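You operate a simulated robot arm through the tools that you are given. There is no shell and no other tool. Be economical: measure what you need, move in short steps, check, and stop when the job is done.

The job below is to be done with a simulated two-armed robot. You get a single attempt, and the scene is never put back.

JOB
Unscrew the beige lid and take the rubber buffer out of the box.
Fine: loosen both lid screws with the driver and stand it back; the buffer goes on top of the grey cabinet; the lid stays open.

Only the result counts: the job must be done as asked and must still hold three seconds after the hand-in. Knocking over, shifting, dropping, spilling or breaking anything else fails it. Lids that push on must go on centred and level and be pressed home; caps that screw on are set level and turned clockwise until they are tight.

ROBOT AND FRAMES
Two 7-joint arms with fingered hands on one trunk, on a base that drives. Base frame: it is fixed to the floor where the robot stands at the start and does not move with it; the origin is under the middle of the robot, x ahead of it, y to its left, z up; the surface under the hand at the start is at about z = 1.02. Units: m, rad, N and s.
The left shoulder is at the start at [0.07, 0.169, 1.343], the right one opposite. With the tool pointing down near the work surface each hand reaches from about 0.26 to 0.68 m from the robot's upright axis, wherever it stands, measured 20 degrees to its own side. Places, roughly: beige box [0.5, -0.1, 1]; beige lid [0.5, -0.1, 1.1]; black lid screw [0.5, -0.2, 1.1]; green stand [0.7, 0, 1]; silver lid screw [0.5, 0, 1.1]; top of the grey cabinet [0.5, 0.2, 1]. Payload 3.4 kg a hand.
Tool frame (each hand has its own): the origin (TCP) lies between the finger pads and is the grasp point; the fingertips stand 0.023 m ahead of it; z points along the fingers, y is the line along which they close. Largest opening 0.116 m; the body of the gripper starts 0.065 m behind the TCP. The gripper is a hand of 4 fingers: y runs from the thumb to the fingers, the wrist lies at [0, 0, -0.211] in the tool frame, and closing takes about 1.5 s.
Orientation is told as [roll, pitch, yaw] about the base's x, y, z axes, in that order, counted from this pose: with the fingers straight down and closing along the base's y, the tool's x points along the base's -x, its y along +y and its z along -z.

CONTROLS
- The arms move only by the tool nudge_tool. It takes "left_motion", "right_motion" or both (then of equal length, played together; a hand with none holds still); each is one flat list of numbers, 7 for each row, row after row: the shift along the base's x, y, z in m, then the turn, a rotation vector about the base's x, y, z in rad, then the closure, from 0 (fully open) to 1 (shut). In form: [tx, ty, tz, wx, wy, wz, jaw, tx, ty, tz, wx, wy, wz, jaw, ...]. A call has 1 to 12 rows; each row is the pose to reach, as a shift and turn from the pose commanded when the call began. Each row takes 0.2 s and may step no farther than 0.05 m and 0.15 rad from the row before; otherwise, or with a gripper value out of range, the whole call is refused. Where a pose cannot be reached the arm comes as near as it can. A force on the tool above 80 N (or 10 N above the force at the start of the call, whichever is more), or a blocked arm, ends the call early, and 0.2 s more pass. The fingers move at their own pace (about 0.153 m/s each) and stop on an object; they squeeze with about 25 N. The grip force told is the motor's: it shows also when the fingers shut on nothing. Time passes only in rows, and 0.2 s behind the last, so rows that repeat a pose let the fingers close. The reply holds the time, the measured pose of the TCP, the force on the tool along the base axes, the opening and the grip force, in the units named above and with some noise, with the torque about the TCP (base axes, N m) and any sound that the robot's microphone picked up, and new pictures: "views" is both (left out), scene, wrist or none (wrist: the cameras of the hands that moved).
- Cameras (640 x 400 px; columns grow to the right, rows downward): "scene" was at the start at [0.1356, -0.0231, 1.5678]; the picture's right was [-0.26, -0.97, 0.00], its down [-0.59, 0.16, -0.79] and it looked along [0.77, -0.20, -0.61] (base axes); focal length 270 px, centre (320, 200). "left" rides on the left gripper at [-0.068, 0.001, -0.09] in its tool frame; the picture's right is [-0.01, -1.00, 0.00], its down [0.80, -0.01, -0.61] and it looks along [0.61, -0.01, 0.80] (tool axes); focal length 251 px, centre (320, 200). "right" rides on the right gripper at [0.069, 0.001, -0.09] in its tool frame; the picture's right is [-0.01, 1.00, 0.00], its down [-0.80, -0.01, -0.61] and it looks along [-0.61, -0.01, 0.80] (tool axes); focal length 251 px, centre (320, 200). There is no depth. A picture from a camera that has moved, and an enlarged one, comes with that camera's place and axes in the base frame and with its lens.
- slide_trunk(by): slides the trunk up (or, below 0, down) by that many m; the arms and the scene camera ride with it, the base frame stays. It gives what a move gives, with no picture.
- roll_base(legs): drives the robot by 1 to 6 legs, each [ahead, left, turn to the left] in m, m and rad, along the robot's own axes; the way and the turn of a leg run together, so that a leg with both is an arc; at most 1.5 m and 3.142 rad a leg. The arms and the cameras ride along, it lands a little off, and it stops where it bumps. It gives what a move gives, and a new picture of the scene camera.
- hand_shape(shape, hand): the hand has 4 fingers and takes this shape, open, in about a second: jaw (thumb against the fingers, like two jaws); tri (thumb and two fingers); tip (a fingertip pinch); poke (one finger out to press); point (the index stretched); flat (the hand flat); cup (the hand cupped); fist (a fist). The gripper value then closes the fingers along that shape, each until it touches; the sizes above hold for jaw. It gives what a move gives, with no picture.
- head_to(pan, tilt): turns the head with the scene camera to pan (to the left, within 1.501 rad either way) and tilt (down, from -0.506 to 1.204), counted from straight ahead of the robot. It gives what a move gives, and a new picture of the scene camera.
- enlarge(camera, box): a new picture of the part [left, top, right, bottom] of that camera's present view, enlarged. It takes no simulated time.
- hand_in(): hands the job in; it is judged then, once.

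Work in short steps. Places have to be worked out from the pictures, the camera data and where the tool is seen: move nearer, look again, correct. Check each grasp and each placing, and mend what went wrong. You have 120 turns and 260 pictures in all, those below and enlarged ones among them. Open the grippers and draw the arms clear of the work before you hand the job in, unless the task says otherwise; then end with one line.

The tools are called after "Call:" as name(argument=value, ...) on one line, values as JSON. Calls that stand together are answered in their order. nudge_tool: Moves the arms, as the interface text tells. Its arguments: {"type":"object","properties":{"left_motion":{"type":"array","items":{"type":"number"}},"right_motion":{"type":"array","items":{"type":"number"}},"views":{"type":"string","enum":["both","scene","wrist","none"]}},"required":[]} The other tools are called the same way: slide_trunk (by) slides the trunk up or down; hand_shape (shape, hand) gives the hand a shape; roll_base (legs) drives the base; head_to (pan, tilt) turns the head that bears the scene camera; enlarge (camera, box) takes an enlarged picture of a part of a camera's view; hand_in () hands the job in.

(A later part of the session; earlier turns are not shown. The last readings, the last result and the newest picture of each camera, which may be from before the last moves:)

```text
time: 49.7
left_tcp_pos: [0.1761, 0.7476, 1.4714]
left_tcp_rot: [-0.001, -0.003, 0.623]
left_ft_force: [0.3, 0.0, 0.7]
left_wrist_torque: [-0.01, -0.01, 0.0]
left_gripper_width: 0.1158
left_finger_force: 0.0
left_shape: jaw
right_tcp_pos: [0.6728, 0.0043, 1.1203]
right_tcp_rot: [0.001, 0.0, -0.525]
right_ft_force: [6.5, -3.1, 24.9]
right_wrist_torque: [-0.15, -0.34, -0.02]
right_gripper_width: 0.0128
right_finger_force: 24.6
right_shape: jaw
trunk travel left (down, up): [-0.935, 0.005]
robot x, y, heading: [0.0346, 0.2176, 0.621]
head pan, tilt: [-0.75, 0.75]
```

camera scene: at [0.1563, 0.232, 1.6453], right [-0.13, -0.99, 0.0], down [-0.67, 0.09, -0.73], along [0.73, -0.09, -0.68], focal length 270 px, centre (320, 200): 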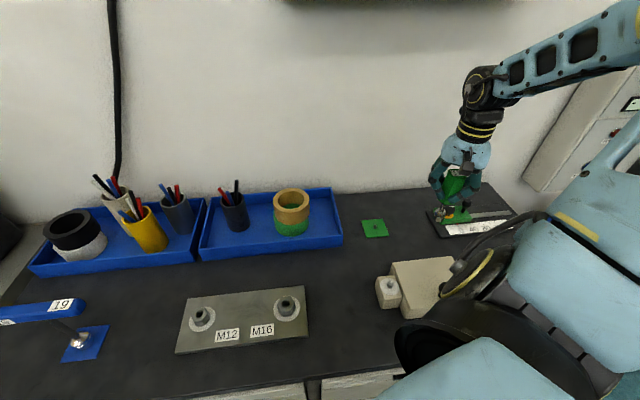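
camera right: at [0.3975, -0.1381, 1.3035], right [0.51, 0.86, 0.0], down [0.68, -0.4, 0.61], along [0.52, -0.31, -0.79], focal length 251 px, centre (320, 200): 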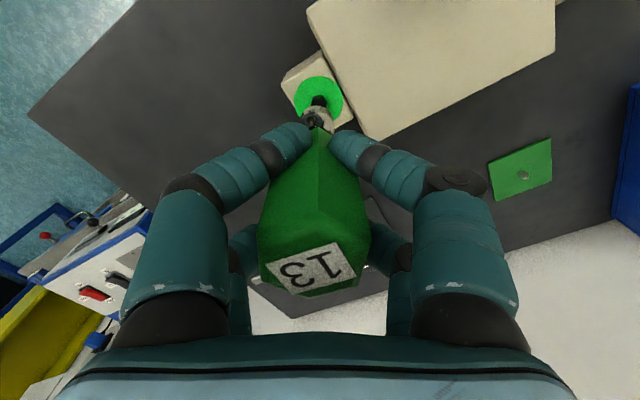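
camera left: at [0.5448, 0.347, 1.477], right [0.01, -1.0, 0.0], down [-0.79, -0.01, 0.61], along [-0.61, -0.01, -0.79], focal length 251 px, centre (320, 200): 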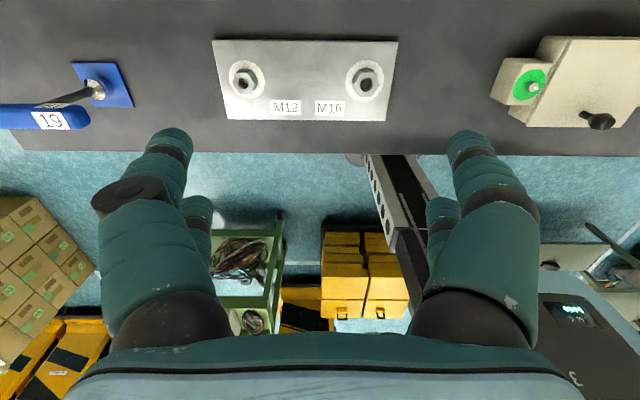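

Call:
nudge_tool(right_motion=[0.0015, -0.0008, 0.001, 0, 0, 0, 1, 0.002, -0.001, 0.0018, 0, 0, 0, 1], views="wrist")

Call:
enlarge(camera="scene", box=[340, 180, 420, 250])

```text
time: 50.3
left_tcp_pos: [0.1778, 0.7477, 1.4705]
left_tcp_rot: [0.002, 0.0, 0.623]
left_ft_force: [0.2, -0.2, -1.0]
left_wrist_torque: [0.01, -0.02, -0.01]
left_gripper_width: 0.116
left_finger_force: 0.0
left_shape: jaw
right_tcp_pos: [0.6757, 0.0013, 1.1205]
right_tcp_rot: [-0.001, 0.001, -0.523]
right_ft_force: [-0.6, 0.6, -0.4]
right_wrist_torque: [0.05, 0.06, 0.0]
right_gripper_width: 0.0122
right_finger_force: 24.7
right_shape: jaw
trunk travel left (down, up): [-0.935, 0.005]
robot x, y, heading: [0.0372, 0.2156, 0.629]
head pan, tilt: [-0.75, 0.75]
camera right: at [0.6178, 0.0363, 1.2096], right [0.51, 0.86, 0.0], down [0.69, -0.4, 0.61], along [0.52, -0.31, -0.8], focal length 251 px, centre (320, 200)
```

right: 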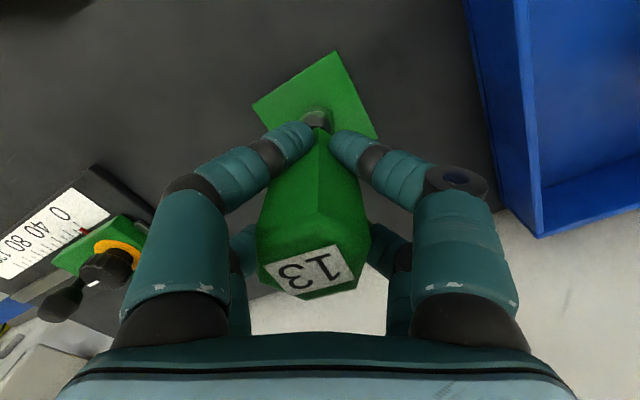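

```text
5.71 times, centred on (380, 215) of scene
camera zoom: at [0.1608, 0.2367, 1.6445], right [-0.13, -0.99, 0.0], down [-0.68, 0.09, -0.73], along [0.73, -0.09, -0.68], focal length 1540 px, centre (-23, 114)
```

zoom: 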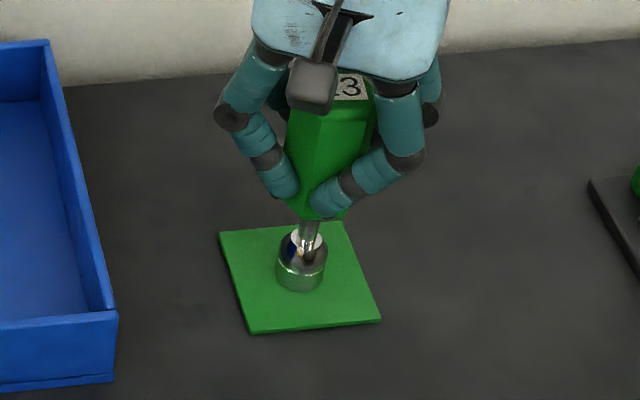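

Force is zero and the socket is within about a millimetre of the plate. I lower 1 mm and open.

Call:
nudge_tool(right_motion=[0, 0, -0.001, 0, 0, 0, 1, 0, 0, -0.001, 0, 0, 0, 0.8, 0, 0, -0.001, 0, 0, 0, 0.65, 0, 0, -0.001, 0, 0, 0, 0.5, 0, 0, -0.001, 0, 0, 0, 0.3, 0, 0, -0.001, 0, 0, 0, 0.1, 0, 0, -0.001, 0, 0, 0, 0, 0, 0, -0.001, 0, 0, 0, 0], views="wrist")

Call:
enlarge(camera="scene", box=[330, 160, 430, 250])

```text
time: 52.1
left_tcp_pos: [0.1781, 0.7474, 1.4719]
left_tcp_rot: [-0.001, 0.0, 0.626]
left_ft_force: [-0.4, -0.7, 0.1]
left_wrist_torque: [-0.01, -0.03, 0.02]
left_gripper_width: 0.116
left_finger_force: 0.1
left_shape: jaw
right_tcp_pos: [0.6772, 0.0022, 1.119]
right_tcp_rot: [0.002, -0.001, -0.524]
right_ft_force: [0.1, 0.3, -0.2]
right_wrist_torque: [0.0, -0.03, -0.03]
right_gripper_width: 0.1158
right_finger_force: 0.0
right_shape: jaw
trunk travel left (down, up): [-0.935, 0.005]
robot x, y, heading: [0.0394, 0.2185, 0.627]
head pan, tilt: [-0.75, 0.75]
camera right: at [0.6186, 0.0364, 1.2089], right [0.51, 0.86, 0.0], down [0.68, -0.4, 0.61], along [0.52, -0.31, -0.79], focal length 251 px, centre (320, 200)
```

right: 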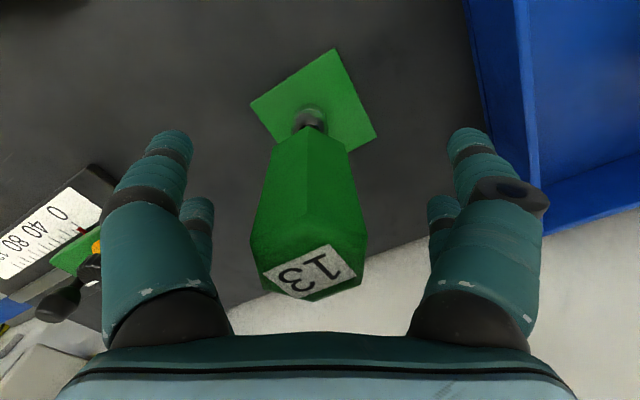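

```text
4.44 times, centred on (380, 205) of scene
camera zoom: at [0.1611, 0.236, 1.6449], right [-0.13, -0.99, 0.0], down [-0.68, 0.09, -0.73], along [0.73, -0.09, -0.68], focal length 1198 px, centre (53, 178)
```

zoom: 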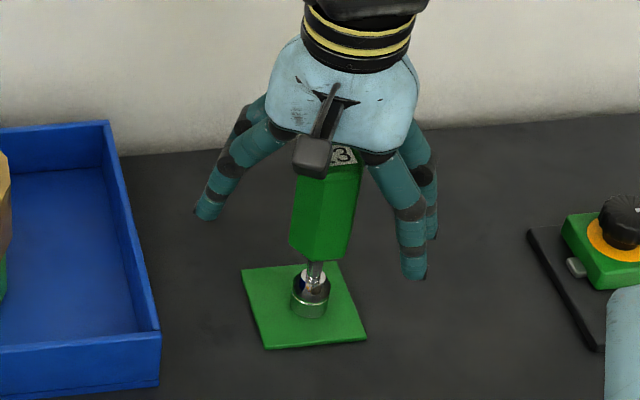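

The driver stands on its peg. I raise the hand clear and back the base off again to work on the lid.

Call:
nudge_tool(right_motion=[0, 0, 0.04, 0, 0, 0, 0, 0, 0, 0.08, 0, 0, 0, 0, 0, 0, 0.12, 0, 0, 0.12, 0, -0.03, -0.02, 0.15, 0, 0, 0.24, 0, -0.06, -0.04, 0.16, 0, 0, 0.36, 0, -0.1, -0.06, 0.16, 0, 0, 0.524, 0], views="none")

Call:
roll_base(legs=[[-0.14, 0, 0]])

Call:
enlarge(camera="right", box=[0, 0, 640, 400])

Call:
enlarge(camera="scene", box=[320, 180, 480, 300])

```text
refused: row 6 steps farther than a row can; nothing moved
```

```text
time: 53.5
left_tcp_pos: [0.0699, 0.6686, 1.4707]
left_tcp_rot: [0.0, 0.005, 0.622]
left_ft_force: [-0.2, 0.8, 0.8]
left_wrist_torque: [-0.01, -0.01, -0.01]
left_gripper_width: 0.116
left_finger_force: 0.1
left_shape: jaw
right_tcp_pos: [0.5668, -0.0795, 1.1183]
right_tcp_rot: [-0.003, -0.001, -0.527]
right_ft_force: [-0.7, 1.3, 0.7]
right_wrist_torque: [0.01, 0.03, 0.01]
right_gripper_width: 0.1159
right_finger_force: 0.0
right_shape: jaw
trunk travel left (down, up): [-0.935, 0.005]
robot x, y, heading: [-0.0788, 0.1382, 0.621]
head pan, tilt: [-0.75, 0.75]
camera scene: at [0.0525, 0.1576, 1.6444], right [-0.13, -0.99, 0.0], down [-0.68, 0.09, -0.73], along [0.72, -0.1, -0.68], focal length 270 px, centre (320, 200)
```

scene: 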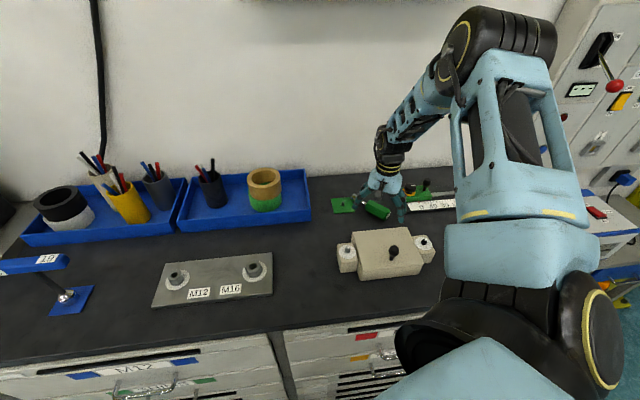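

```text
1.00 times, centred on (320, 200) of right (not enlarged: the box is as wide or as high as the picture)
camera zoom: at [0.5082, -0.0445, 1.2076], right [0.51, 0.86, 0.0], down [0.68, -0.41, 0.61], along [0.52, -0.31, -0.79], focal length 251 px, centre (320, 200)
```

zoom: 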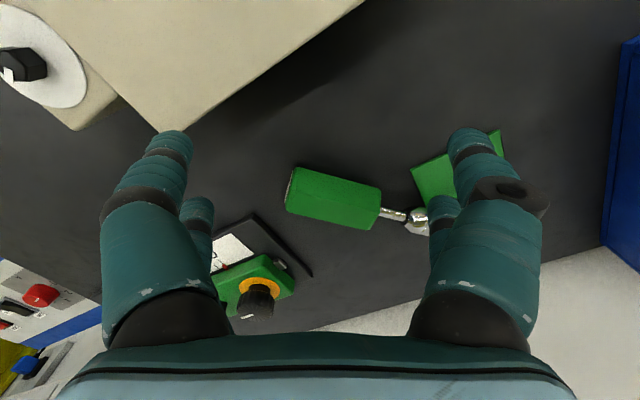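

```text
3.33 times, centred on (400, 240) of scene
camera zoom: at [0.0525, 0.1576, 1.6444], right [-0.13, -0.99, 0.0], down [-0.68, 0.09, -0.73], along [0.72, -0.1, -0.68], focal length 898 px, centre (53, 67)
```

zoom: 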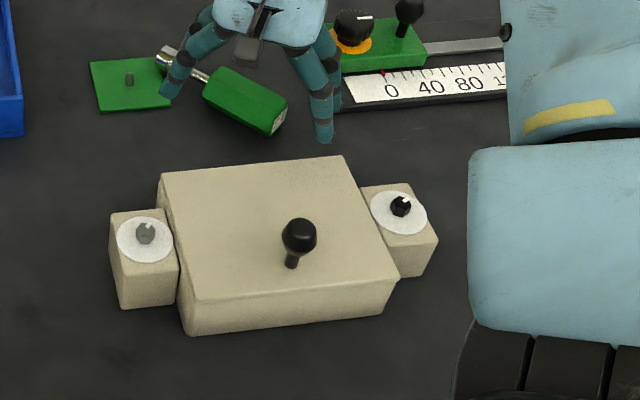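

My lift was refused (a row was too long), and because I had queued the base move in the same batch, the base dragged the open hand into the driver and knocked it off its peg. It is lying beside the stand. I first raise the hand straight up, alone, and check.

Call:
nudge_tool(right_motion=[0, 0, 0.02, 0, 0, 0, 0, 0, 0, 0.05, 0, 0, 0, 0, 0, 0, 0.09, 0, 0, 0, 0, 0, 0, 0.13, 0, 0, 0, 0, 0, 0, 0.17, 0, 0, 0, 0], views="both")

```text
time: 54.7
left_tcp_pos: [0.066, 0.6645, 1.4722]
left_tcp_rot: [0.0, 0.0, 0.62]
left_ft_force: [-0.7, -0.3, -0.2]
left_wrist_torque: [0.0, 0.02, 0.02]
left_gripper_width: 0.1158
left_finger_force: 0.1
left_shape: jaw
right_tcp_pos: [0.5618, -0.0812, 1.2884]
right_tcp_rot: [0.001, -0.002, -0.527]
right_ft_force: [0.8, 0.9, 1.2]
right_wrist_torque: [-0.04, -0.01, -0.04]
right_gripper_width: 0.1161
right_finger_force: 0.0
right_shape: jaw
trunk travel left (down, up): [-0.935, 0.005]
robot x, y, heading: [-0.074, 0.1378, 0.621]
head pan, tilt: [-0.75, 0.75]
camera scene: at [0.0476, 0.1547, 1.6449], right [-0.13, -0.99, 0.0], down [-0.68, 0.09, -0.73], along [0.73, -0.09, -0.68], focal length 270 px, centre (320, 200)
camera right: at [0.504, -0.0466, 1.379], right [0.51, 0.86, 0.0], down [0.68, -0.41, 0.61], along [0.52, -0.31, -0.79], focal length 251 px, centre (320, 200)
```

scene: 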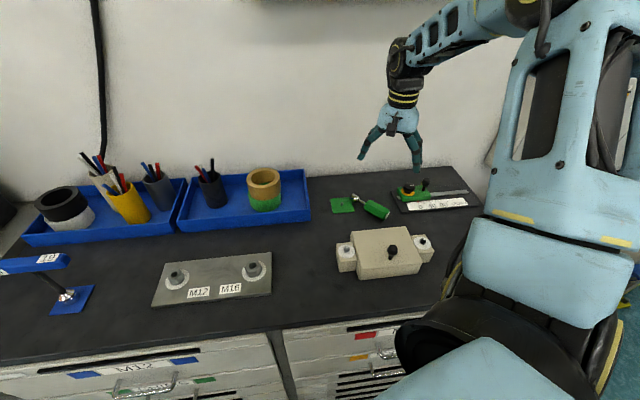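
right: 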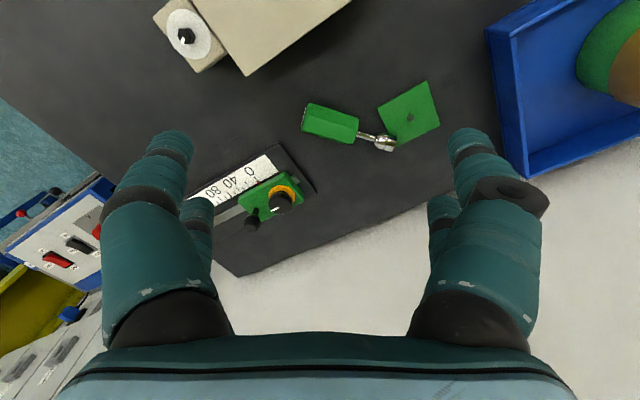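

The stand hasn't moved; the driver lies with its tip at about [0.686, -0.044] and handle butt at [0.59, -0.125]. To stand it up again I need a large wrist yaw, so I test the range in free air toward -140°.

Call:
nudge_tool(right_motion=[0, 0, 0, 0, 0, -0.15, 0, 0, 0, 0, 0, 0, -0.3, 0, 0, 0, 0, 0, 0, -0.45, 0, 0, 0, 0, 0, 0, -0.6, 0, 0, 0, 0, 0, 0, -0.75, 0, 0, 0, 0, 0, 0, -0.9, 0, 0, 0, 0, 0, 0, -1.05, 0, 0, 0, 0, 0, 0, -1.2, 0, 0, 0, 0, 0, 0, -1.35, 0, 0, 0, 0, 0, 0, -1.5, 0, 0, 0, 0, 0, 0, -1.65, 0, 0, 0, 0, 0, 0, -1.8, 0], views="none")

```text
time: 57.3
left_tcp_pos: [0.0696, 0.6653, 1.4707]
left_tcp_rot: [0.0, -0.002, 0.622]
left_ft_force: [-0.2, 0.3, -0.6]
left_wrist_torque: [-0.02, -0.05, 0.03]
left_gripper_width: 0.1159
left_finger_force: 0.0
left_shape: jaw
right_tcp_pos: [0.5865, -0.2414, 1.2063]
right_tcp_rot: [-0.01, 0.013, -2.313]
right_ft_force: [-0.1, 0.6, -0.4]
right_wrist_torque: [0.0, -0.01, 0.02]
right_gripper_width: 0.1161
right_finger_force: 0.1
right_shape: jaw
right hand out of reach, approached as far as the arm can: row 6, 7, 8, 9, 10, 11, 12
trunk travel left (down, up): [-0.935, 0.005]
robot x, y, heading: [-0.0766, 0.136, 0.622]
head pan, tilt: [-0.75, 0.75]
```

The lower limit is near -1.4 rad. I go back and test the positive side.

Call:
nudge_tool(right_motion=[-0.003, 0.02, 0.02, 0, 0, 0.15, 0, -0.006, 0.04, 0.04, 0, 0, 0.3, 0, -0.01, 0.06, 0.06, 0, 0, 0.45, 0, -0.015, 0.09, 0.08, 0, 0, 0.6, 0, -0.02, 0.12, 0.085, 0, 0, 0.75, 0, -0.025, 0.16, 0.085, 0, 0, 0.9, 0, -0.025, 0.16, 0.085, 0, 0, 1.05, 0, -0.025, 0.16, 0.085, 0, 0, 1.2, 0, -0.025, 0.16, 0.085, 0, 0, 1.35, 0, -0.025, 0.16, 0.085, 0, 0, 1.5, 0, -0.025, 0.16, 0.085, 0, 0, 1.65, 0, -0.025, 0.16, 0.085, 0, 0, 1.8, 0], views="none")

Call:
nudge_tool(right_motion=[0, 0, 0, 0, 0, 0.15, 0, 0, 0, 0, 0, 0, 0.3, 0, 0, 0, 0, 0, 0, 0.45, 0, 0, 0, 0, 0, 0, 0.6, 0, 0, 0, 0, 0, 0, 0.75, 0, 0, 0, 0, 0, 0, 0.9, 0, 0, 0, 0, 0, 0, 1.05, 0, 0, 0, 0, 0, 0, 1.2, 0, 0, 0, 0, 0, 0, 1.35, 0, 0, 0, 0, 0, 0, 1.5, 0, 0, 0, 0, 0, 0, 1.65, 0, 0, 0, 0, 0, 0, 1.8, 0], views="none")

```text
time: 59.9
left_tcp_pos: [0.067, 0.6651, 1.4726]
left_tcp_rot: [0.0, -0.001, 0.62]
left_ft_force: [-0.2, 0.9, -0.1]
left_wrist_torque: [0.03, -0.02, 0.0]
left_gripper_width: 0.116
left_finger_force: 0.1
left_shape: jaw
right_tcp_pos: [0.5594, -0.0856, 1.2893]
right_tcp_rot: [0.002, -0.001, -0.525]
right_ft_force: [0.3, 1.2, 0.6]
right_wrist_torque: [-0.01, -0.07, 0.04]
right_gripper_width: 0.1161
right_finger_force: 0.0
right_shape: jaw
right hand out of reach, approached as far as the arm can: row 1, 2, 3, 4, 5, 6
trunk travel left (down, up): [-0.935, 0.005]
robot x, y, heading: [-0.0771, 0.137, 0.624]
head pan, tilt: [-0.75, 0.75]
```

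```text
time: 62.5
left_tcp_pos: [0.0673, 0.6665, 1.4719]
left_tcp_rot: [0.001, 0.0, 0.622]
left_ft_force: [-0.4, -0.7, 0.1]
left_wrist_torque: [-0.02, 0.02, 0.0]
left_gripper_width: 0.1157
left_finger_force: 0.1
left_shape: jaw
right_tcp_pos: [0.5579, -0.0843, 1.289]
right_tcp_rot: [0.004, -0.003, 1.277]
right_ft_force: [-0.6, 0.4, 0.1]
right_wrist_torque: [-0.02, 0.03, -0.01]
right_gripper_width: 0.1158
right_finger_force: 0.0
right_shape: jaw
trunk travel left (down, up): [-0.935, 0.005]
robot x, y, heading: [-0.0762, 0.1352, 0.62]
head pan, tilt: [-0.75, 0.75]
```

Call:
nudge_tool(right_motion=[0, 0, 0, 0, 0, 0.15, 0, 0, 0, 0, 0, 0, 0.3, 0, 0, 0, 0, 0, 0, 0.45, 0, 0, 0, 0, 0, 0, 0.6, 0, 0, 0, 0, 0, 0, 0.75, 0, 0, 0, 0, 0, 0, 0.9, 0, 0, 0, 0, 0, 0, 1.05, 0, 0, 0, 0, 0, 0, 1.2, 0, 0, 0, 0, 0, 0, 1.35, 0, 0, 0, 0, 0, 0, 1.5, 0, 0, 0, 0, 0, 0, 1.65, 0, 0, 0, 0, 0, 0, 1.8, 0], views="scene")

```text
time: 65.1
left_tcp_pos: [0.0675, 0.6659, 1.4717]
left_tcp_rot: [-0.001, 0.0, 0.621]
left_ft_force: [0.1, -0.2, 0.0]
left_wrist_torque: [0.0, -0.02, 0.0]
left_gripper_width: 0.1159
left_finger_force: 0.0
left_shape: jaw
right_tcp_pos: [0.5586, -0.0857, 1.289]
right_tcp_rot: [0.002, -0.003, 3.074]
right_ft_force: [-0.6, -0.1, -0.3]
right_wrist_torque: [0.0, -0.02, -0.02]
right_gripper_width: 0.1161
right_finger_force: 0.1
right_shape: jaw
trunk travel left (down, up): [-0.935, 0.005]
robot x, y, heading: [-0.079, 0.1312, 0.621]
head pan, tilt: [-0.75, 0.75]
camera scene: at [0.0484, 0.1546, 1.6449], right [-0.13, -0.99, 0.0], down [-0.68, 0.09, -0.73], along [0.73, -0.09, -0.68], focal length 270 px, centre (320, 200)
```

scene: 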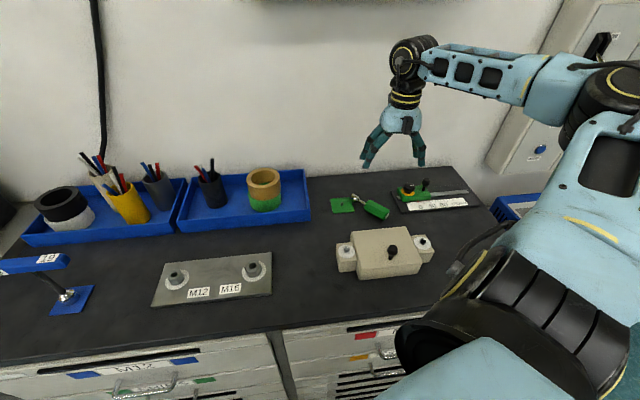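

Yaw up to 3.07 rad is fine, so: grasp the driver at yaw ≈0.70 with the hand tilted, yaw it round to ~2.8, then pitch it upright. First drive the base forward again with the hand high.

Call:
roll_base(legs=[[0.135, 0, 0]])

Call:
nudge_tool(right_motion=[0, 0, 0, 0, 0, -0.15, 0, 0, 0, 0, 0, 0, -0.3, 0, 0, 0, 0, 0, 0, -0.45, 0, 0, 0, 0, 0, 0, -0.6, 0, 0, 0, 0, 0, 0, -0.75, 0, 0, 0, 0, 0, 0, -0.9, 0, 0, 0, 0, 0, 0, -1.05, 0, 0, 0, 0, 0, 0, -1.2, 0, 0, 0, 0, 0, 0, -1.35, 0, 0, 0, 0, 0, 0, -1.5, 0, 0, 0, 0, 0, 0, -1.65, 0, 0, 0, 0, 0, 0, -1.8, 0], views="none")

```text
time: 66.4
left_tcp_pos: [0.1748, 0.7423, 1.4733]
left_tcp_rot: [0.0, -0.003, 0.619]
left_ft_force: [-0.2, 0.0, 1.0]
left_wrist_torque: [0.06, 0.0, 0.02]
left_gripper_width: 0.1159
left_finger_force: 0.2
left_shape: jaw
right_tcp_pos: [0.6666, -0.0095, 1.2919]
right_tcp_rot: [0.0, 0.0, 3.072]
right_ft_force: [0.4, 0.7, -0.2]
right_wrist_torque: [0.04, -0.04, 0.03]
right_gripper_width: 0.1159
right_finger_force: 0.1
right_shape: jaw
trunk travel left (down, up): [-0.935, 0.005]
robot x, y, heading: [0.0351, 0.2142, 0.616]
head pan, tilt: [-0.75, 0.75]
camera scene: at [0.1544, 0.2302, 1.6453], right [-0.13, -0.99, 0.0], down [-0.67, 0.09, -0.73], along [0.73, -0.09, -0.68], focal length 270 px, centre (320, 200)
```

scene: 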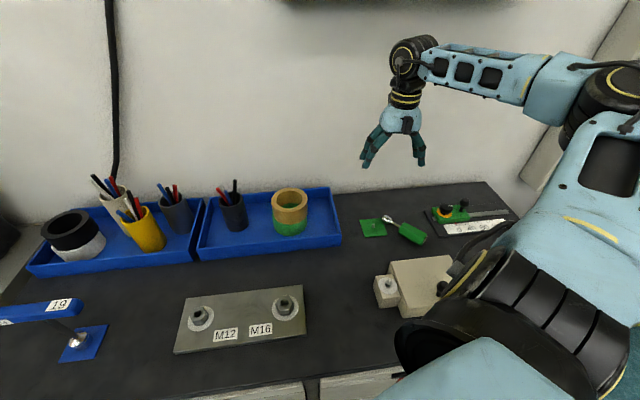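

```text
time: 69.0
left_tcp_pos: [0.1778, 0.7444, 1.4711]
left_tcp_rot: [-0.001, 0.0, 0.62]
left_ft_force: [0.4, 0.1, 0.1]
left_wrist_torque: [-0.01, -0.02, 0.0]
left_gripper_width: 0.1158
left_finger_force: 0.0
left_shape: jaw
right_tcp_pos: [0.6684, -0.0073, 1.2898]
right_tcp_rot: [0.002, -0.002, 1.269]
right_ft_force: [0.7, 0.1, -0.4]
right_wrist_torque: [0.01, 0.03, 0.03]
right_gripper_width: 0.1159
right_finger_force: 0.1
right_shape: jaw
trunk travel left (down, up): [-0.935, 0.005]
robot x, y, heading: [0.0325, 0.2128, 0.616]
head pan, tilt: [-0.75, 0.75]
```

Now yaw to 0.70 and move above the driver's handle for a close look.

Call:
nudge_tool(right_motion=[-0.01, -0.02, -0.02, 0, 0, -0.14, 0, -0.02, -0.045, -0.05, 0, 0, -0.28, 0, -0.035, -0.07, -0.08, 0, 0, -0.42, 0, -0.05, -0.09, -0.11, 0, 0, -0.57, 0, -0.05, -0.09, -0.11, 0, 0, -0.57, 0], views="both")

```text
time: 70.2
left_tcp_pos: [0.178, 0.7436, 1.4714]
left_tcp_rot: [0.0, 0.001, 0.62]
left_ft_force: [-0.2, 0.6, -0.1]
left_wrist_torque: [0.04, 0.0, -0.01]
left_gripper_width: 0.1158
left_finger_force: 0.0
left_shape: jaw
right_tcp_pos: [0.6184, -0.0984, 1.1786]
right_tcp_rot: [0.0, -0.002, 0.699]
right_ft_force: [-0.5, -0.4, -0.2]
right_wrist_torque: [-0.02, -0.01, 0.01]
right_gripper_width: 0.1158
right_finger_force: 0.1
right_shape: jaw
trunk travel left (down, up): [-0.935, 0.005]
robot x, y, heading: [0.0352, 0.2151, 0.617]
head pan, tilt: [-0.75, 0.75]
camera scene: at [0.1587, 0.2331, 1.6449], right [-0.13, -0.99, 0.0], down [-0.68, 0.09, -0.73], along [0.72, -0.1, -0.68], focal length 270 px, centre (320, 200)
camera right: at [0.5667, -0.1421, 1.2681], right [-0.64, 0.77, 0.0], down [0.61, 0.51, 0.61], along [0.47, 0.39, -0.79], focal length 251 px, centre (320, 200)
```

scene: 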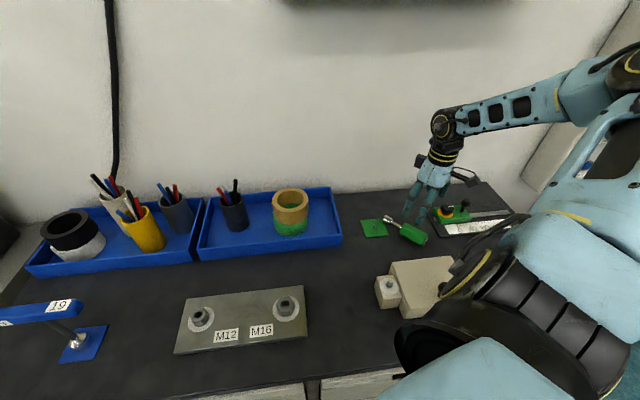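
right: 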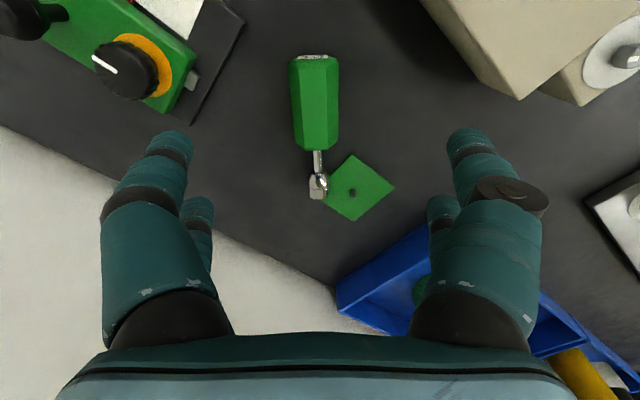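

The handle lies centred between the fingers and aligned with them; mid-handle is about [0.621, -0.103]. I narrow the opening somewhat, tilt the hand 20°, and descend around it.

Call:
nudge_tool(right_motion=[0.001, -0.002, -0.02, 0.08, -0.095, 0, 0.25, 0.003, -0.0045, -0.04, 0.16, -0.19, 0, 0.25, 0.003, -0.0045, -0.06, 0.225, -0.268, 0, 0.25, 0.003, -0.0045, -0.09, 0.225, -0.268, 0, 0.25, 0.003, -0.0045, -0.112, 0.225, -0.268, 0, 0.25], views="both")

Call:
enlarge(camera="scene", box=[350, 160, 470, 260])

```text
time: 71.4
left_tcp_pos: [0.1798, 0.7443, 1.472]
left_tcp_rot: [-0.001, 0.0, 0.619]
left_ft_force: [-0.1, -0.5, 0.0]
left_wrist_torque: [0.0, 0.02, -0.03]
left_gripper_width: 0.1159
left_finger_force: 0.0
left_shape: jaw
right_tcp_pos: [0.6218, -0.103, 1.0668]
right_tcp_rot: [0.0, -0.353, 0.704]
right_ft_force: [-0.5, 0.3, 0.6]
right_wrist_torque: [0.0, -0.01, -0.05]
right_gripper_width: 0.0871
right_finger_force: 0.0
right_shape: jaw
trunk travel left (down, up): [-0.935, 0.005]
robot x, y, heading: [0.0341, 0.2164, 0.62]
head pan, tilt: [-0.75, 0.75]
camera scene: at [0.1599, 0.2329, 1.6448], right [-0.13, -0.99, 0.0], down [-0.68, 0.09, -0.73], along [0.72, -0.1, -0.68], focal length 270 px, centre (320, 200)
camera right: at [0.5498, -0.1639, 1.1275], right [-0.64, 0.77, 0.0], down [0.41, 0.34, 0.84], along [0.65, 0.54, -0.54], focal length 251 px, centre (320, 200)
```

scene: 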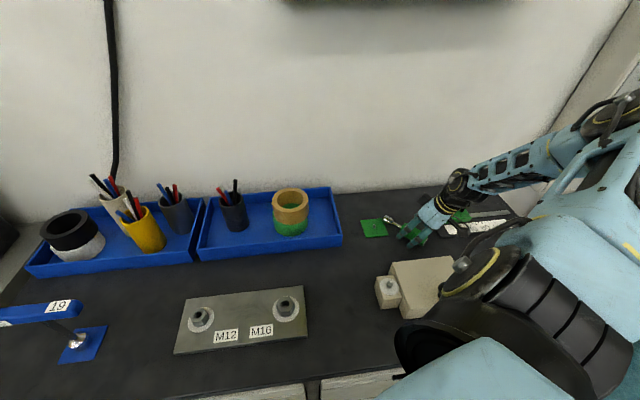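
right: 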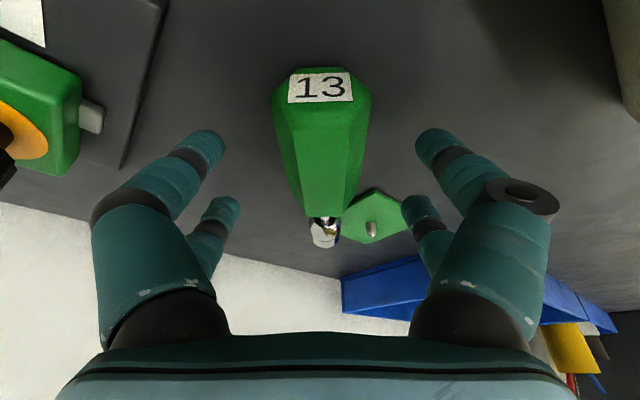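

```text
4.00 times, centred on (410, 210) of scene
camera zoom: at [0.1599, 0.2329, 1.6448], right [-0.13, -0.99, 0.0], down [-0.68, 0.09, -0.73], along [0.72, -0.1, -0.68], focal length 1078 px, centre (-40, 160)
```

zoom: 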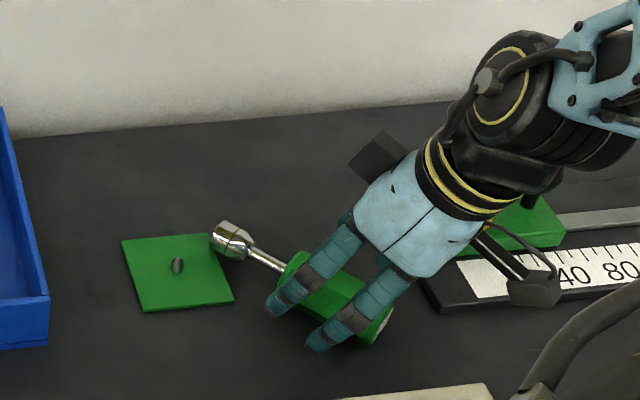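

The fingers straddle the handle. I go down a further 11 mm and close.

Call:
nudge_tool(right_motion=[0, 0, -0.006, 0, 0, 0, 0.25, 0, 0, -0.011, 0, 0, 0, 0.25, 0, 0, -0.011, 0, 0, 0, 0.6, 0, 0, -0.011, 0, 0, 0, 1, 0, 0, -0.011, 0, 0, 0, 1, 0, 0, -0.011, 0, 0, 0, 1, 0, 0, -0.011, 0, 0, 0, 1, 0, 0, -0.011, 0, 0, 0, 1], views="wrist")

Call:
enlarge(camera="scene", box=[350, 160, 470, 260])

```text
time: 73.2
left_tcp_pos: [0.1784, 0.7445, 1.4715]
left_tcp_rot: [0.0, 0.002, 0.618]
left_ft_force: [-0.5, 0.5, -0.2]
left_wrist_torque: [0.05, 0.01, -0.02]
left_gripper_width: 0.1157
left_finger_force: 0.0
left_shape: jaw
right_tcp_pos: [0.6213, -0.1018, 1.0561]
right_tcp_rot: [0.0, -0.353, 0.702]
right_ft_force: [1.0, 0.2, 2.6]
right_wrist_torque: [0.21, -0.24, -0.03]
right_gripper_width: 0.0303
right_finger_force: 24.6
right_shape: jaw
trunk travel left (down, up): [-0.935, 0.005]
robot x, y, heading: [0.0324, 0.2147, 0.617]
head pan, tilt: [-0.75, 0.75]
camera right: at [0.5494, -0.1634, 1.118], right [-0.64, 0.77, 0.0], down [0.41, 0.34, 0.84], along [0.65, 0.54, -0.54], focal length 251 px, centre (320, 200)
```

right: 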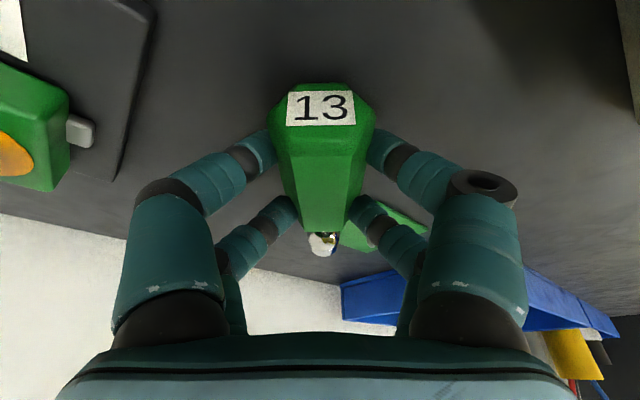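

```text
4.00 times, centred on (410, 210) of scene
camera zoom: at [0.1584, 0.2338, 1.6449], right [-0.13, -0.99, 0.0], down [-0.68, 0.09, -0.73], along [0.73, -0.1, -0.68], focal length 1078 px, centre (-40, 160)
```

zoom: 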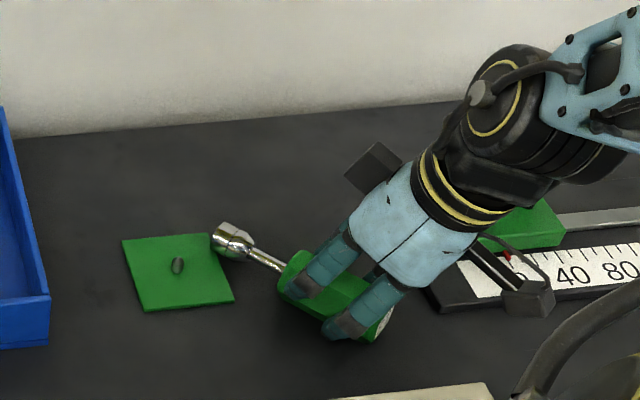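

The grasp holds at width 0.03. I lift it straight up and check.

Call:
nudge_tool(right_motion=[0, 0, 0.01, 0, 0, 0, 1, 0, 0, 0.04, 0, 0, 0, 1, 0, 0, 0.08, 0, 0, 0, 1, 0, 0, 0.12, 0, 0, 0, 1, 0, 0, 0.16, 0, 0, 0, 1], views="both")

```text
time: 74.4
left_tcp_pos: [0.177, 0.7444, 1.471]
left_tcp_rot: [-0.001, 0.0, 0.619]
left_ft_force: [0.8, 0.1, -0.5]
left_wrist_torque: [0.01, -0.01, 0.01]
left_gripper_width: 0.1158
left_finger_force: 0.0
left_shape: jaw
right_tcp_pos: [0.6207, -0.1018, 1.2181]
right_tcp_rot: [0.0, -0.352, 0.702]
right_ft_force: [0.1, -0.7, -1.8]
right_wrist_torque: [-0.02, 0.03, 0.0]
right_gripper_width: 0.0298
right_finger_force: 24.9
right_shape: jaw
trunk travel left (down, up): [-0.935, 0.005]
robot x, y, heading: [0.0337, 0.2119, 0.624]
head pan, tilt: [-0.75, 0.75]
camera scene: at [0.1577, 0.234, 1.6449], right [-0.13, -0.99, 0.0], down [-0.68, 0.09, -0.73], along [0.73, -0.1, -0.68], focal length 270 px, centre (320, 200)
camera right: at [0.5484, -0.1636, 1.2787], right [-0.64, 0.77, 0.0], down [0.41, 0.34, 0.84], along [0.65, 0.54, -0.54], focal length 251 px, centre (320, 200)
```

scene: 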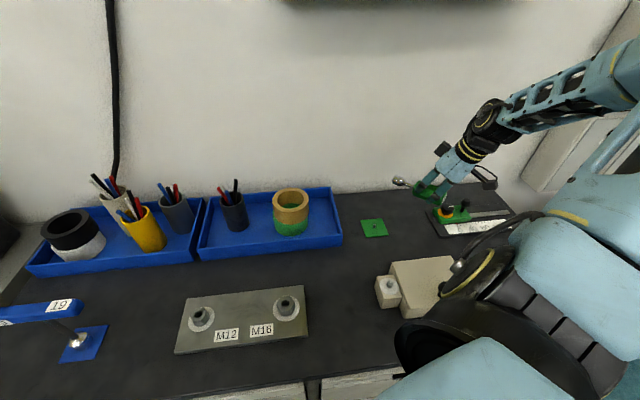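
right: 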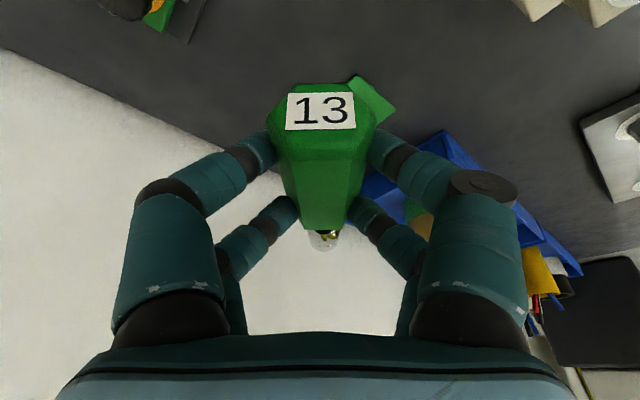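

The driver is held firmly. I bring the hand back to vertical at a clear spot, then yaw it round.

Call:
nudge_tool(right_motion=[-0.01, 0.02, 0.02, -0.08, 0.095, 0, 1, -0.015, 0.04, 0.045, -0.16, 0.19, 0, 1, -0.02, 0.06, 0.07, -0.227, 0.27, 0, 1, -0.02, 0.06, 0.07, -0.227, 0.27, 0, 1], views="none")

Call:
nudge_tool(right_motion=[0, 0, 0, 0, 0, 0.15, 1, 0, 0, 0, 0, 0, 0.3, 1, 0, 0, 0, 0, 0, 0.45, 1, 0, 0, 0, 0, 0, 0.6, 1, 0, 0, 0, 0, 0, 0.75, 1, 0, 0, 0, 0, 0, 0.9, 1, 0, 0, 0, 0, 0, 1.05, 1, 0, 0, 0, 0, 0, 1.2, 1, 0, 0, 0, 0, 0, 1.35, 1, 0, 0, 0, 0, 0, 1.5, 1, 0, 0, 0, 0, 0, 1.65, 1, 0, 0, 0, 0, 0, 1.8, 1], views="both")

```text
time: 75.4
left_tcp_pos: [0.1789, 0.7423, 1.473]
left_tcp_rot: [0.001, -0.002, 0.62]
left_ft_force: [-0.2, 0.1, 0.6]
left_wrist_torque: [0.05, -0.02, 0.02]
left_gripper_width: 0.1157
left_finger_force: 0.0
left_shape: jaw
right_tcp_pos: [0.6012, -0.0408, 1.2862]
right_tcp_rot: [0.003, 0.001, 0.701]
right_ft_force: [0.6, -0.5, -2.2]
right_wrist_torque: [-0.01, 0.0, 0.05]
right_gripper_width: 0.0295
right_finger_force: 25.5
right_shape: jaw
trunk travel left (down, up): [-0.935, 0.005]
robot x, y, heading: [0.0326, 0.2159, 0.614]
head pan, tilt: [-0.75, 0.75]
```

```text
time: 78.0
left_tcp_pos: [0.1785, 0.7442, 1.4722]
left_tcp_rot: [0.001, 0.0, 0.619]
left_ft_force: [-0.1, -0.5, 0.4]
left_wrist_torque: [0.01, 0.01, -0.01]
left_gripper_width: 0.1159
left_finger_force: 0.1
left_shape: jaw
right_tcp_pos: [0.6027, -0.0409, 1.285]
right_tcp_rot: [0.002, -0.001, 2.506]
right_ft_force: [-1.2, -0.9, -1.7]
right_wrist_torque: [-0.01, -0.02, -0.02]
right_gripper_width: 0.0293
right_finger_force: 25.3
right_shape: jaw
trunk travel left (down, up): [-0.935, 0.005]
robot x, y, heading: [0.0345, 0.2135, 0.62]
head pan, tilt: [-0.75, 0.75]
camera scene: at [0.159, 0.2329, 1.6448], right [-0.13, -0.99, 0.0], down [-0.68, 0.09, -0.73], along [0.72, -0.09, -0.68], focal length 270 px, centre (320, 200)
camera right: at [0.6582, -0.0834, 1.376], right [-0.6, -0.8, 0.0], down [-0.63, 0.48, 0.61], along [-0.48, 0.36, -0.79], focal length 251 px, centre (320, 200)
```

scene: 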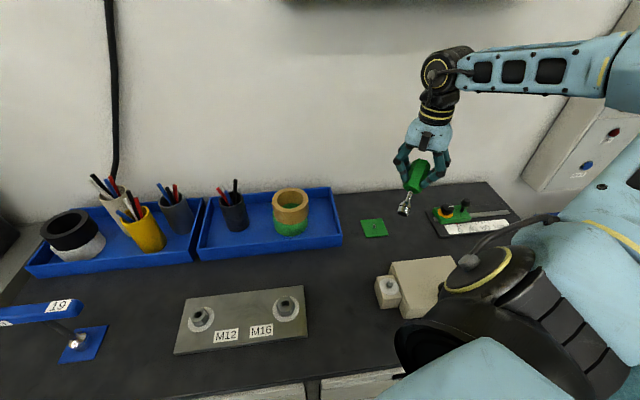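
right: 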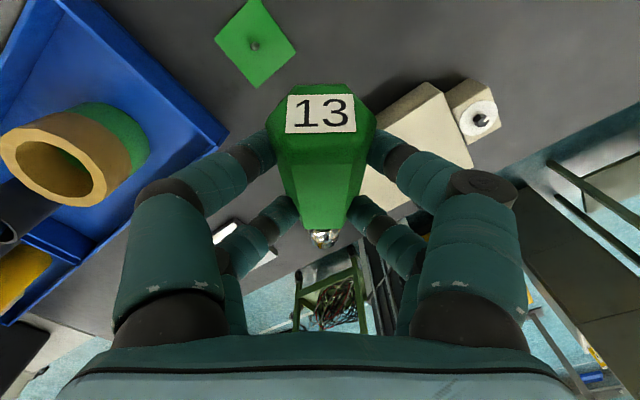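

Driver yawed round. Now I pitch the hand so the driver's tip goes down (about 70° about the closing axis).

Call:
nudge_tool(right_motion=[0, 0, 0, -0.083, -0.112, 0, 1, 0, 0, 0, -0.166, -0.225, 0, 1, 0, 0, 0, -0.25, -0.338, 0, 1, 0, 0, 0, -0.333, -0.45, 0, 1, 0, 0, 0, -0.416, -0.563, 0, 1, 0, 0, 0, -0.5, -0.675, 0, 1, 0, 0, 0, -0.582, -0.788, 0, 1, 0, 0, 0, -0.665, -0.9, 0, 1, 0, 0, 0, -0.725, -0.981, 0, 1, 0, 0, 0, -0.725, -0.981, 0, 1], views="both")

Call:
enlarge(camera="scene", box=[340, 130, 460, 230])

```text
time: 80.2
left_tcp_pos: [0.1779, 0.7438, 1.4724]
left_tcp_rot: [0.0, 0.0, 0.62]
left_ft_force: [-0.7, -0.1, -0.1]
left_wrist_torque: [0.01, -0.01, 0.02]
left_gripper_width: 0.1156
left_finger_force: 0.0
left_shape: jaw
right_tcp_pos: [0.6108, -0.042, 1.283]
right_tcp_rot: [-0.009, 1.222, 2.493]
right_ft_force: [-0.6, -0.3, -1.0]
right_wrist_torque: [-0.02, 0.04, 0.02]
right_gripper_width: 0.0284
right_finger_force: 25.0
right_shape: jaw
right hand out of reach, approached as far as the arm can: row 8, 9, 10
trunk travel left (down, up): [-0.935, 0.005]
robot x, y, heading: [0.0362, 0.2152, 0.623]
head pan, tilt: [-0.75, 0.75]
camera scene: at [0.1583, 0.2331, 1.6449], right [-0.13, -0.99, 0.0], down [-0.68, 0.09, -0.73], along [0.73, -0.1, -0.68], focal length 270 px, centre (320, 200)
camera right: at [0.5617, -0.0057, 1.379], right [-0.6, -0.8, -0.01], down [-0.67, 0.51, -0.54], along [0.44, -0.32, -0.84], focal length 251 px, centre (320, 200)
```

scene: 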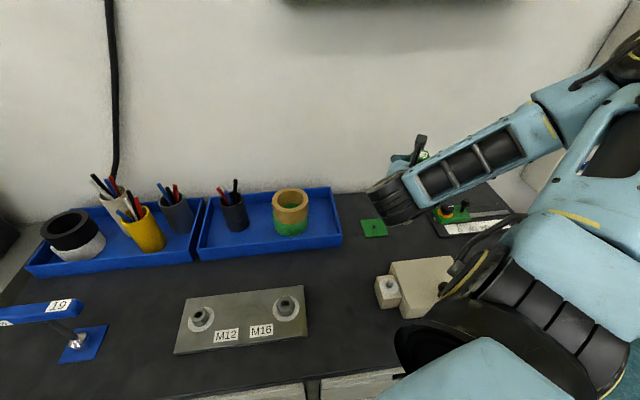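
right: 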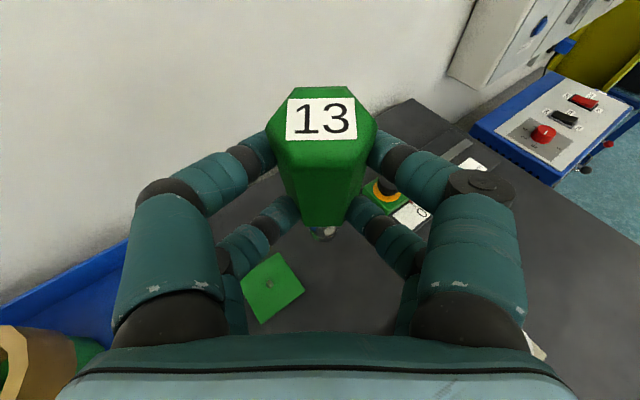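

```text
4.00 times, centred on (400, 180) of scene
camera zoom: at [0.1583, 0.2331, 1.6449], right [-0.13, -0.99, 0.0], down [-0.68, 0.09, -0.73], along [0.73, -0.1, -0.68], focal length 1078 px, centre (0, 280)
```

zoom: 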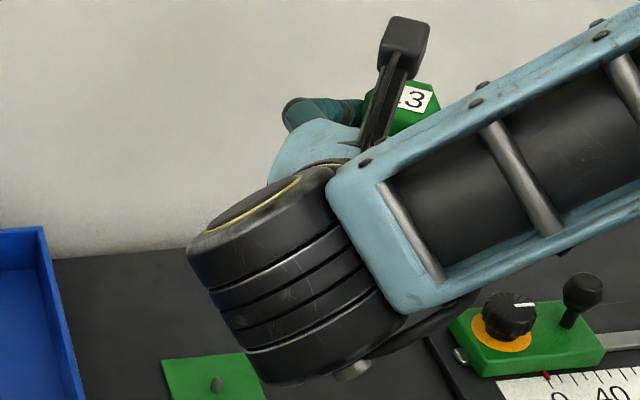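

The driver is nearly upright but from the wrist view it seems to be over-pitched (tip leaning outward). I enlarge the wrist view to measure.

Call:
enlarge(camera="right", box=[250, 70, 410, 260])

```text
2.11 times, centred on (330, 165) of right
camera zoom: at [0.5617, -0.0057, 1.379], right [-0.6, -0.8, -0.01], down [-0.67, 0.51, -0.54], along [0.44, -0.32, -0.84], focal length 529 px, centre (299, 274)
```

zoom: 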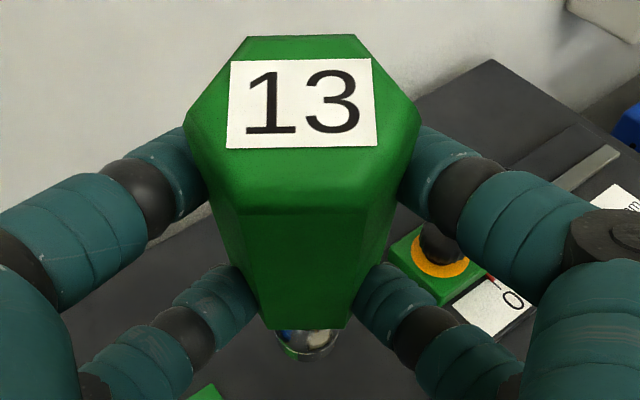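

Using the handle's apparent widths, the driver is nearly vertical, with its axis ~0.022 ahead of the TCP. I move toward the peg, tip staying above it, and view again.

Call:
nudge_tool(right_motion=[0.015, 0.02, 0, -0.0, 0, 0, 1, 0.03, 0.04, -0.01, 0, 0, 0, 1, 0.044, 0.055, -0.03, 0, 0, 0, 1, 0.044, 0.055, -0.06, 0, 0, 0, 1, 0.044, 0.055, -0.085, 0, 0, 0, 1, 0.044, 0.055, -0.085, 0, 0, 0, 1], views="both")

Call:
enlarge(camera="right", box=[220, 60, 420, 320])

```text
time: 81.6
left_tcp_pos: [0.1767, 0.7436, 1.4717]
left_tcp_rot: [-0.001, 0.0, 0.618]
left_ft_force: [0.5, -0.4, -0.6]
left_wrist_torque: [0.01, 0.04, 0.0]
left_gripper_width: 0.1158
left_finger_force: 0.1
left_shape: jaw
right_tcp_pos: [0.6549, 0.016, 1.1991]
right_tcp_rot: [-0.01, 1.221, 2.491]
right_ft_force: [-0.4, 1.0, -1.9]
right_wrist_torque: [0.03, 0.04, 0.02]
right_gripper_width: 0.0282
right_finger_force: 25.4
right_shape: jaw
trunk travel left (down, up): [-0.935, 0.005]
robot x, y, heading: [0.0371, 0.216, 0.618]
head pan, tilt: [-0.75, 0.75]
camera scene: at [0.159, 0.2328, 1.6448], right [-0.13, -0.99, 0.0], down [-0.68, 0.09, -0.73], along [0.72, -0.09, -0.68], focal length 270 px, centre (320, 200)
camera right: at [0.6062, 0.0505, 1.294], right [-0.6, -0.8, -0.01], down [-0.67, 0.51, -0.54], along [0.44, -0.31, -0.84], focal length 251 px, centre (320, 200)
```

scene: 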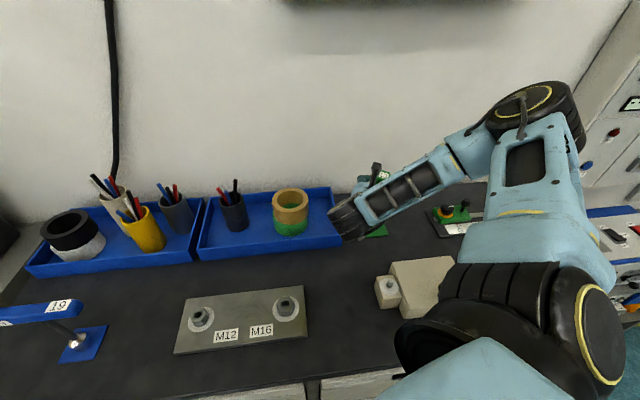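
right: 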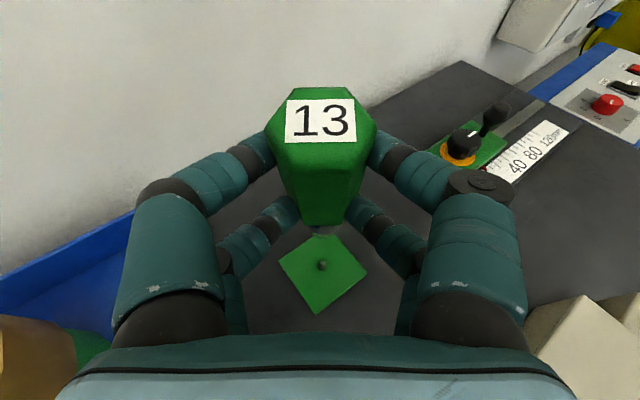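

```text
1.54 times, centred on (320, 190) of right
camera zoom: at [0.6062, 0.0505, 1.294], right [-0.6, -0.8, -0.01], down [-0.67, 0.51, -0.54], along [0.44, -0.31, -0.84], focal length 387 px, centre (320, 215)
```

zoom: 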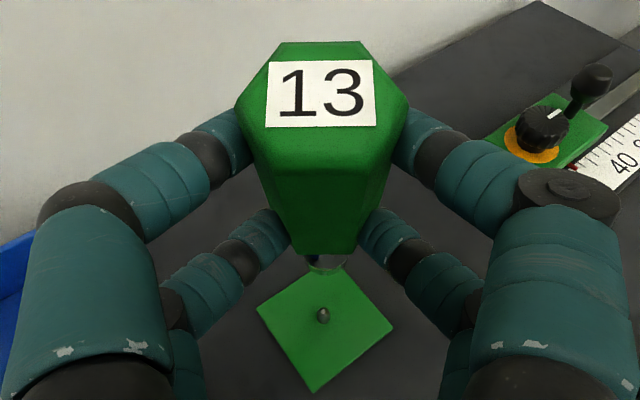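

The wrist view alone cannot settle the lean angle. I bring the left hand round as a second camera, keeping the right hand still.

Call:
nudge_tool(left_motion=[0.016, -0.035, -0.004, 0, 0, 0.143, 0, 0.032, -0.07, -0.008, 0, 0, 0.287, 0, 0.048, -0.106, -0.012, 0, 0, 0.43, 0, 0.064, -0.141, -0.017, 0, 0, 0.573, 0, 0.08, -0.177, -0.021, 0, 0, 0.717, 0, 0.097, -0.212, -0.025, 0, 0, 0.86, 0, 0.113, -0.247, -0.029, 0, 0, 1.0, 0, 0.129, -0.283, -0.033, 0, 0, 1.147, 0, 0.145, -0.318, -0.038, 0, 0, 1.29, 0, 0.161, -0.353, -0.042, 0, 0, 1.433, 0, 0.177, -0.389, -0.046, 0, 0, 1.577, 0, 0.193, -0.424, -0.05, 0, 0, 1.72, 0], views="wrist")

```text
time: 84.2
left_tcp_pos: [0.3751, 0.3184, 1.4194]
left_tcp_rot: [-0.002, -0.001, 2.343]
left_ft_force: [0.3, -0.7, -0.4]
left_wrist_torque: [-0.01, 0.03, -0.02]
left_gripper_width: 0.1159
left_finger_force: 0.1
left_shape: jaw
right_tcp_pos: [0.655, 0.0133, 1.1977]
right_tcp_rot: [-0.008, 1.22, 2.492]
right_ft_force: [-0.3, 0.0, -1.5]
right_wrist_torque: [0.0, 0.01, 0.03]
right_gripper_width: 0.0281
right_finger_force: 25.2
right_shape: jaw
trunk travel left (down, up): [-0.935, 0.005]
robot x, y, heading: [0.0358, 0.2178, 0.622]
head pan, tilt: [-0.75, 0.75]
camera left: at [0.3268, 0.3655, 1.5101], right [0.71, 0.7, 0.0], down [0.56, -0.57, 0.6], along [0.43, -0.43, -0.8], focal length 251 px, centre (320, 200)
```

left: 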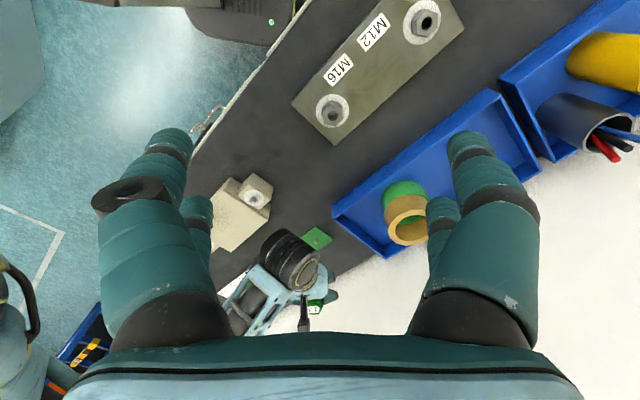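

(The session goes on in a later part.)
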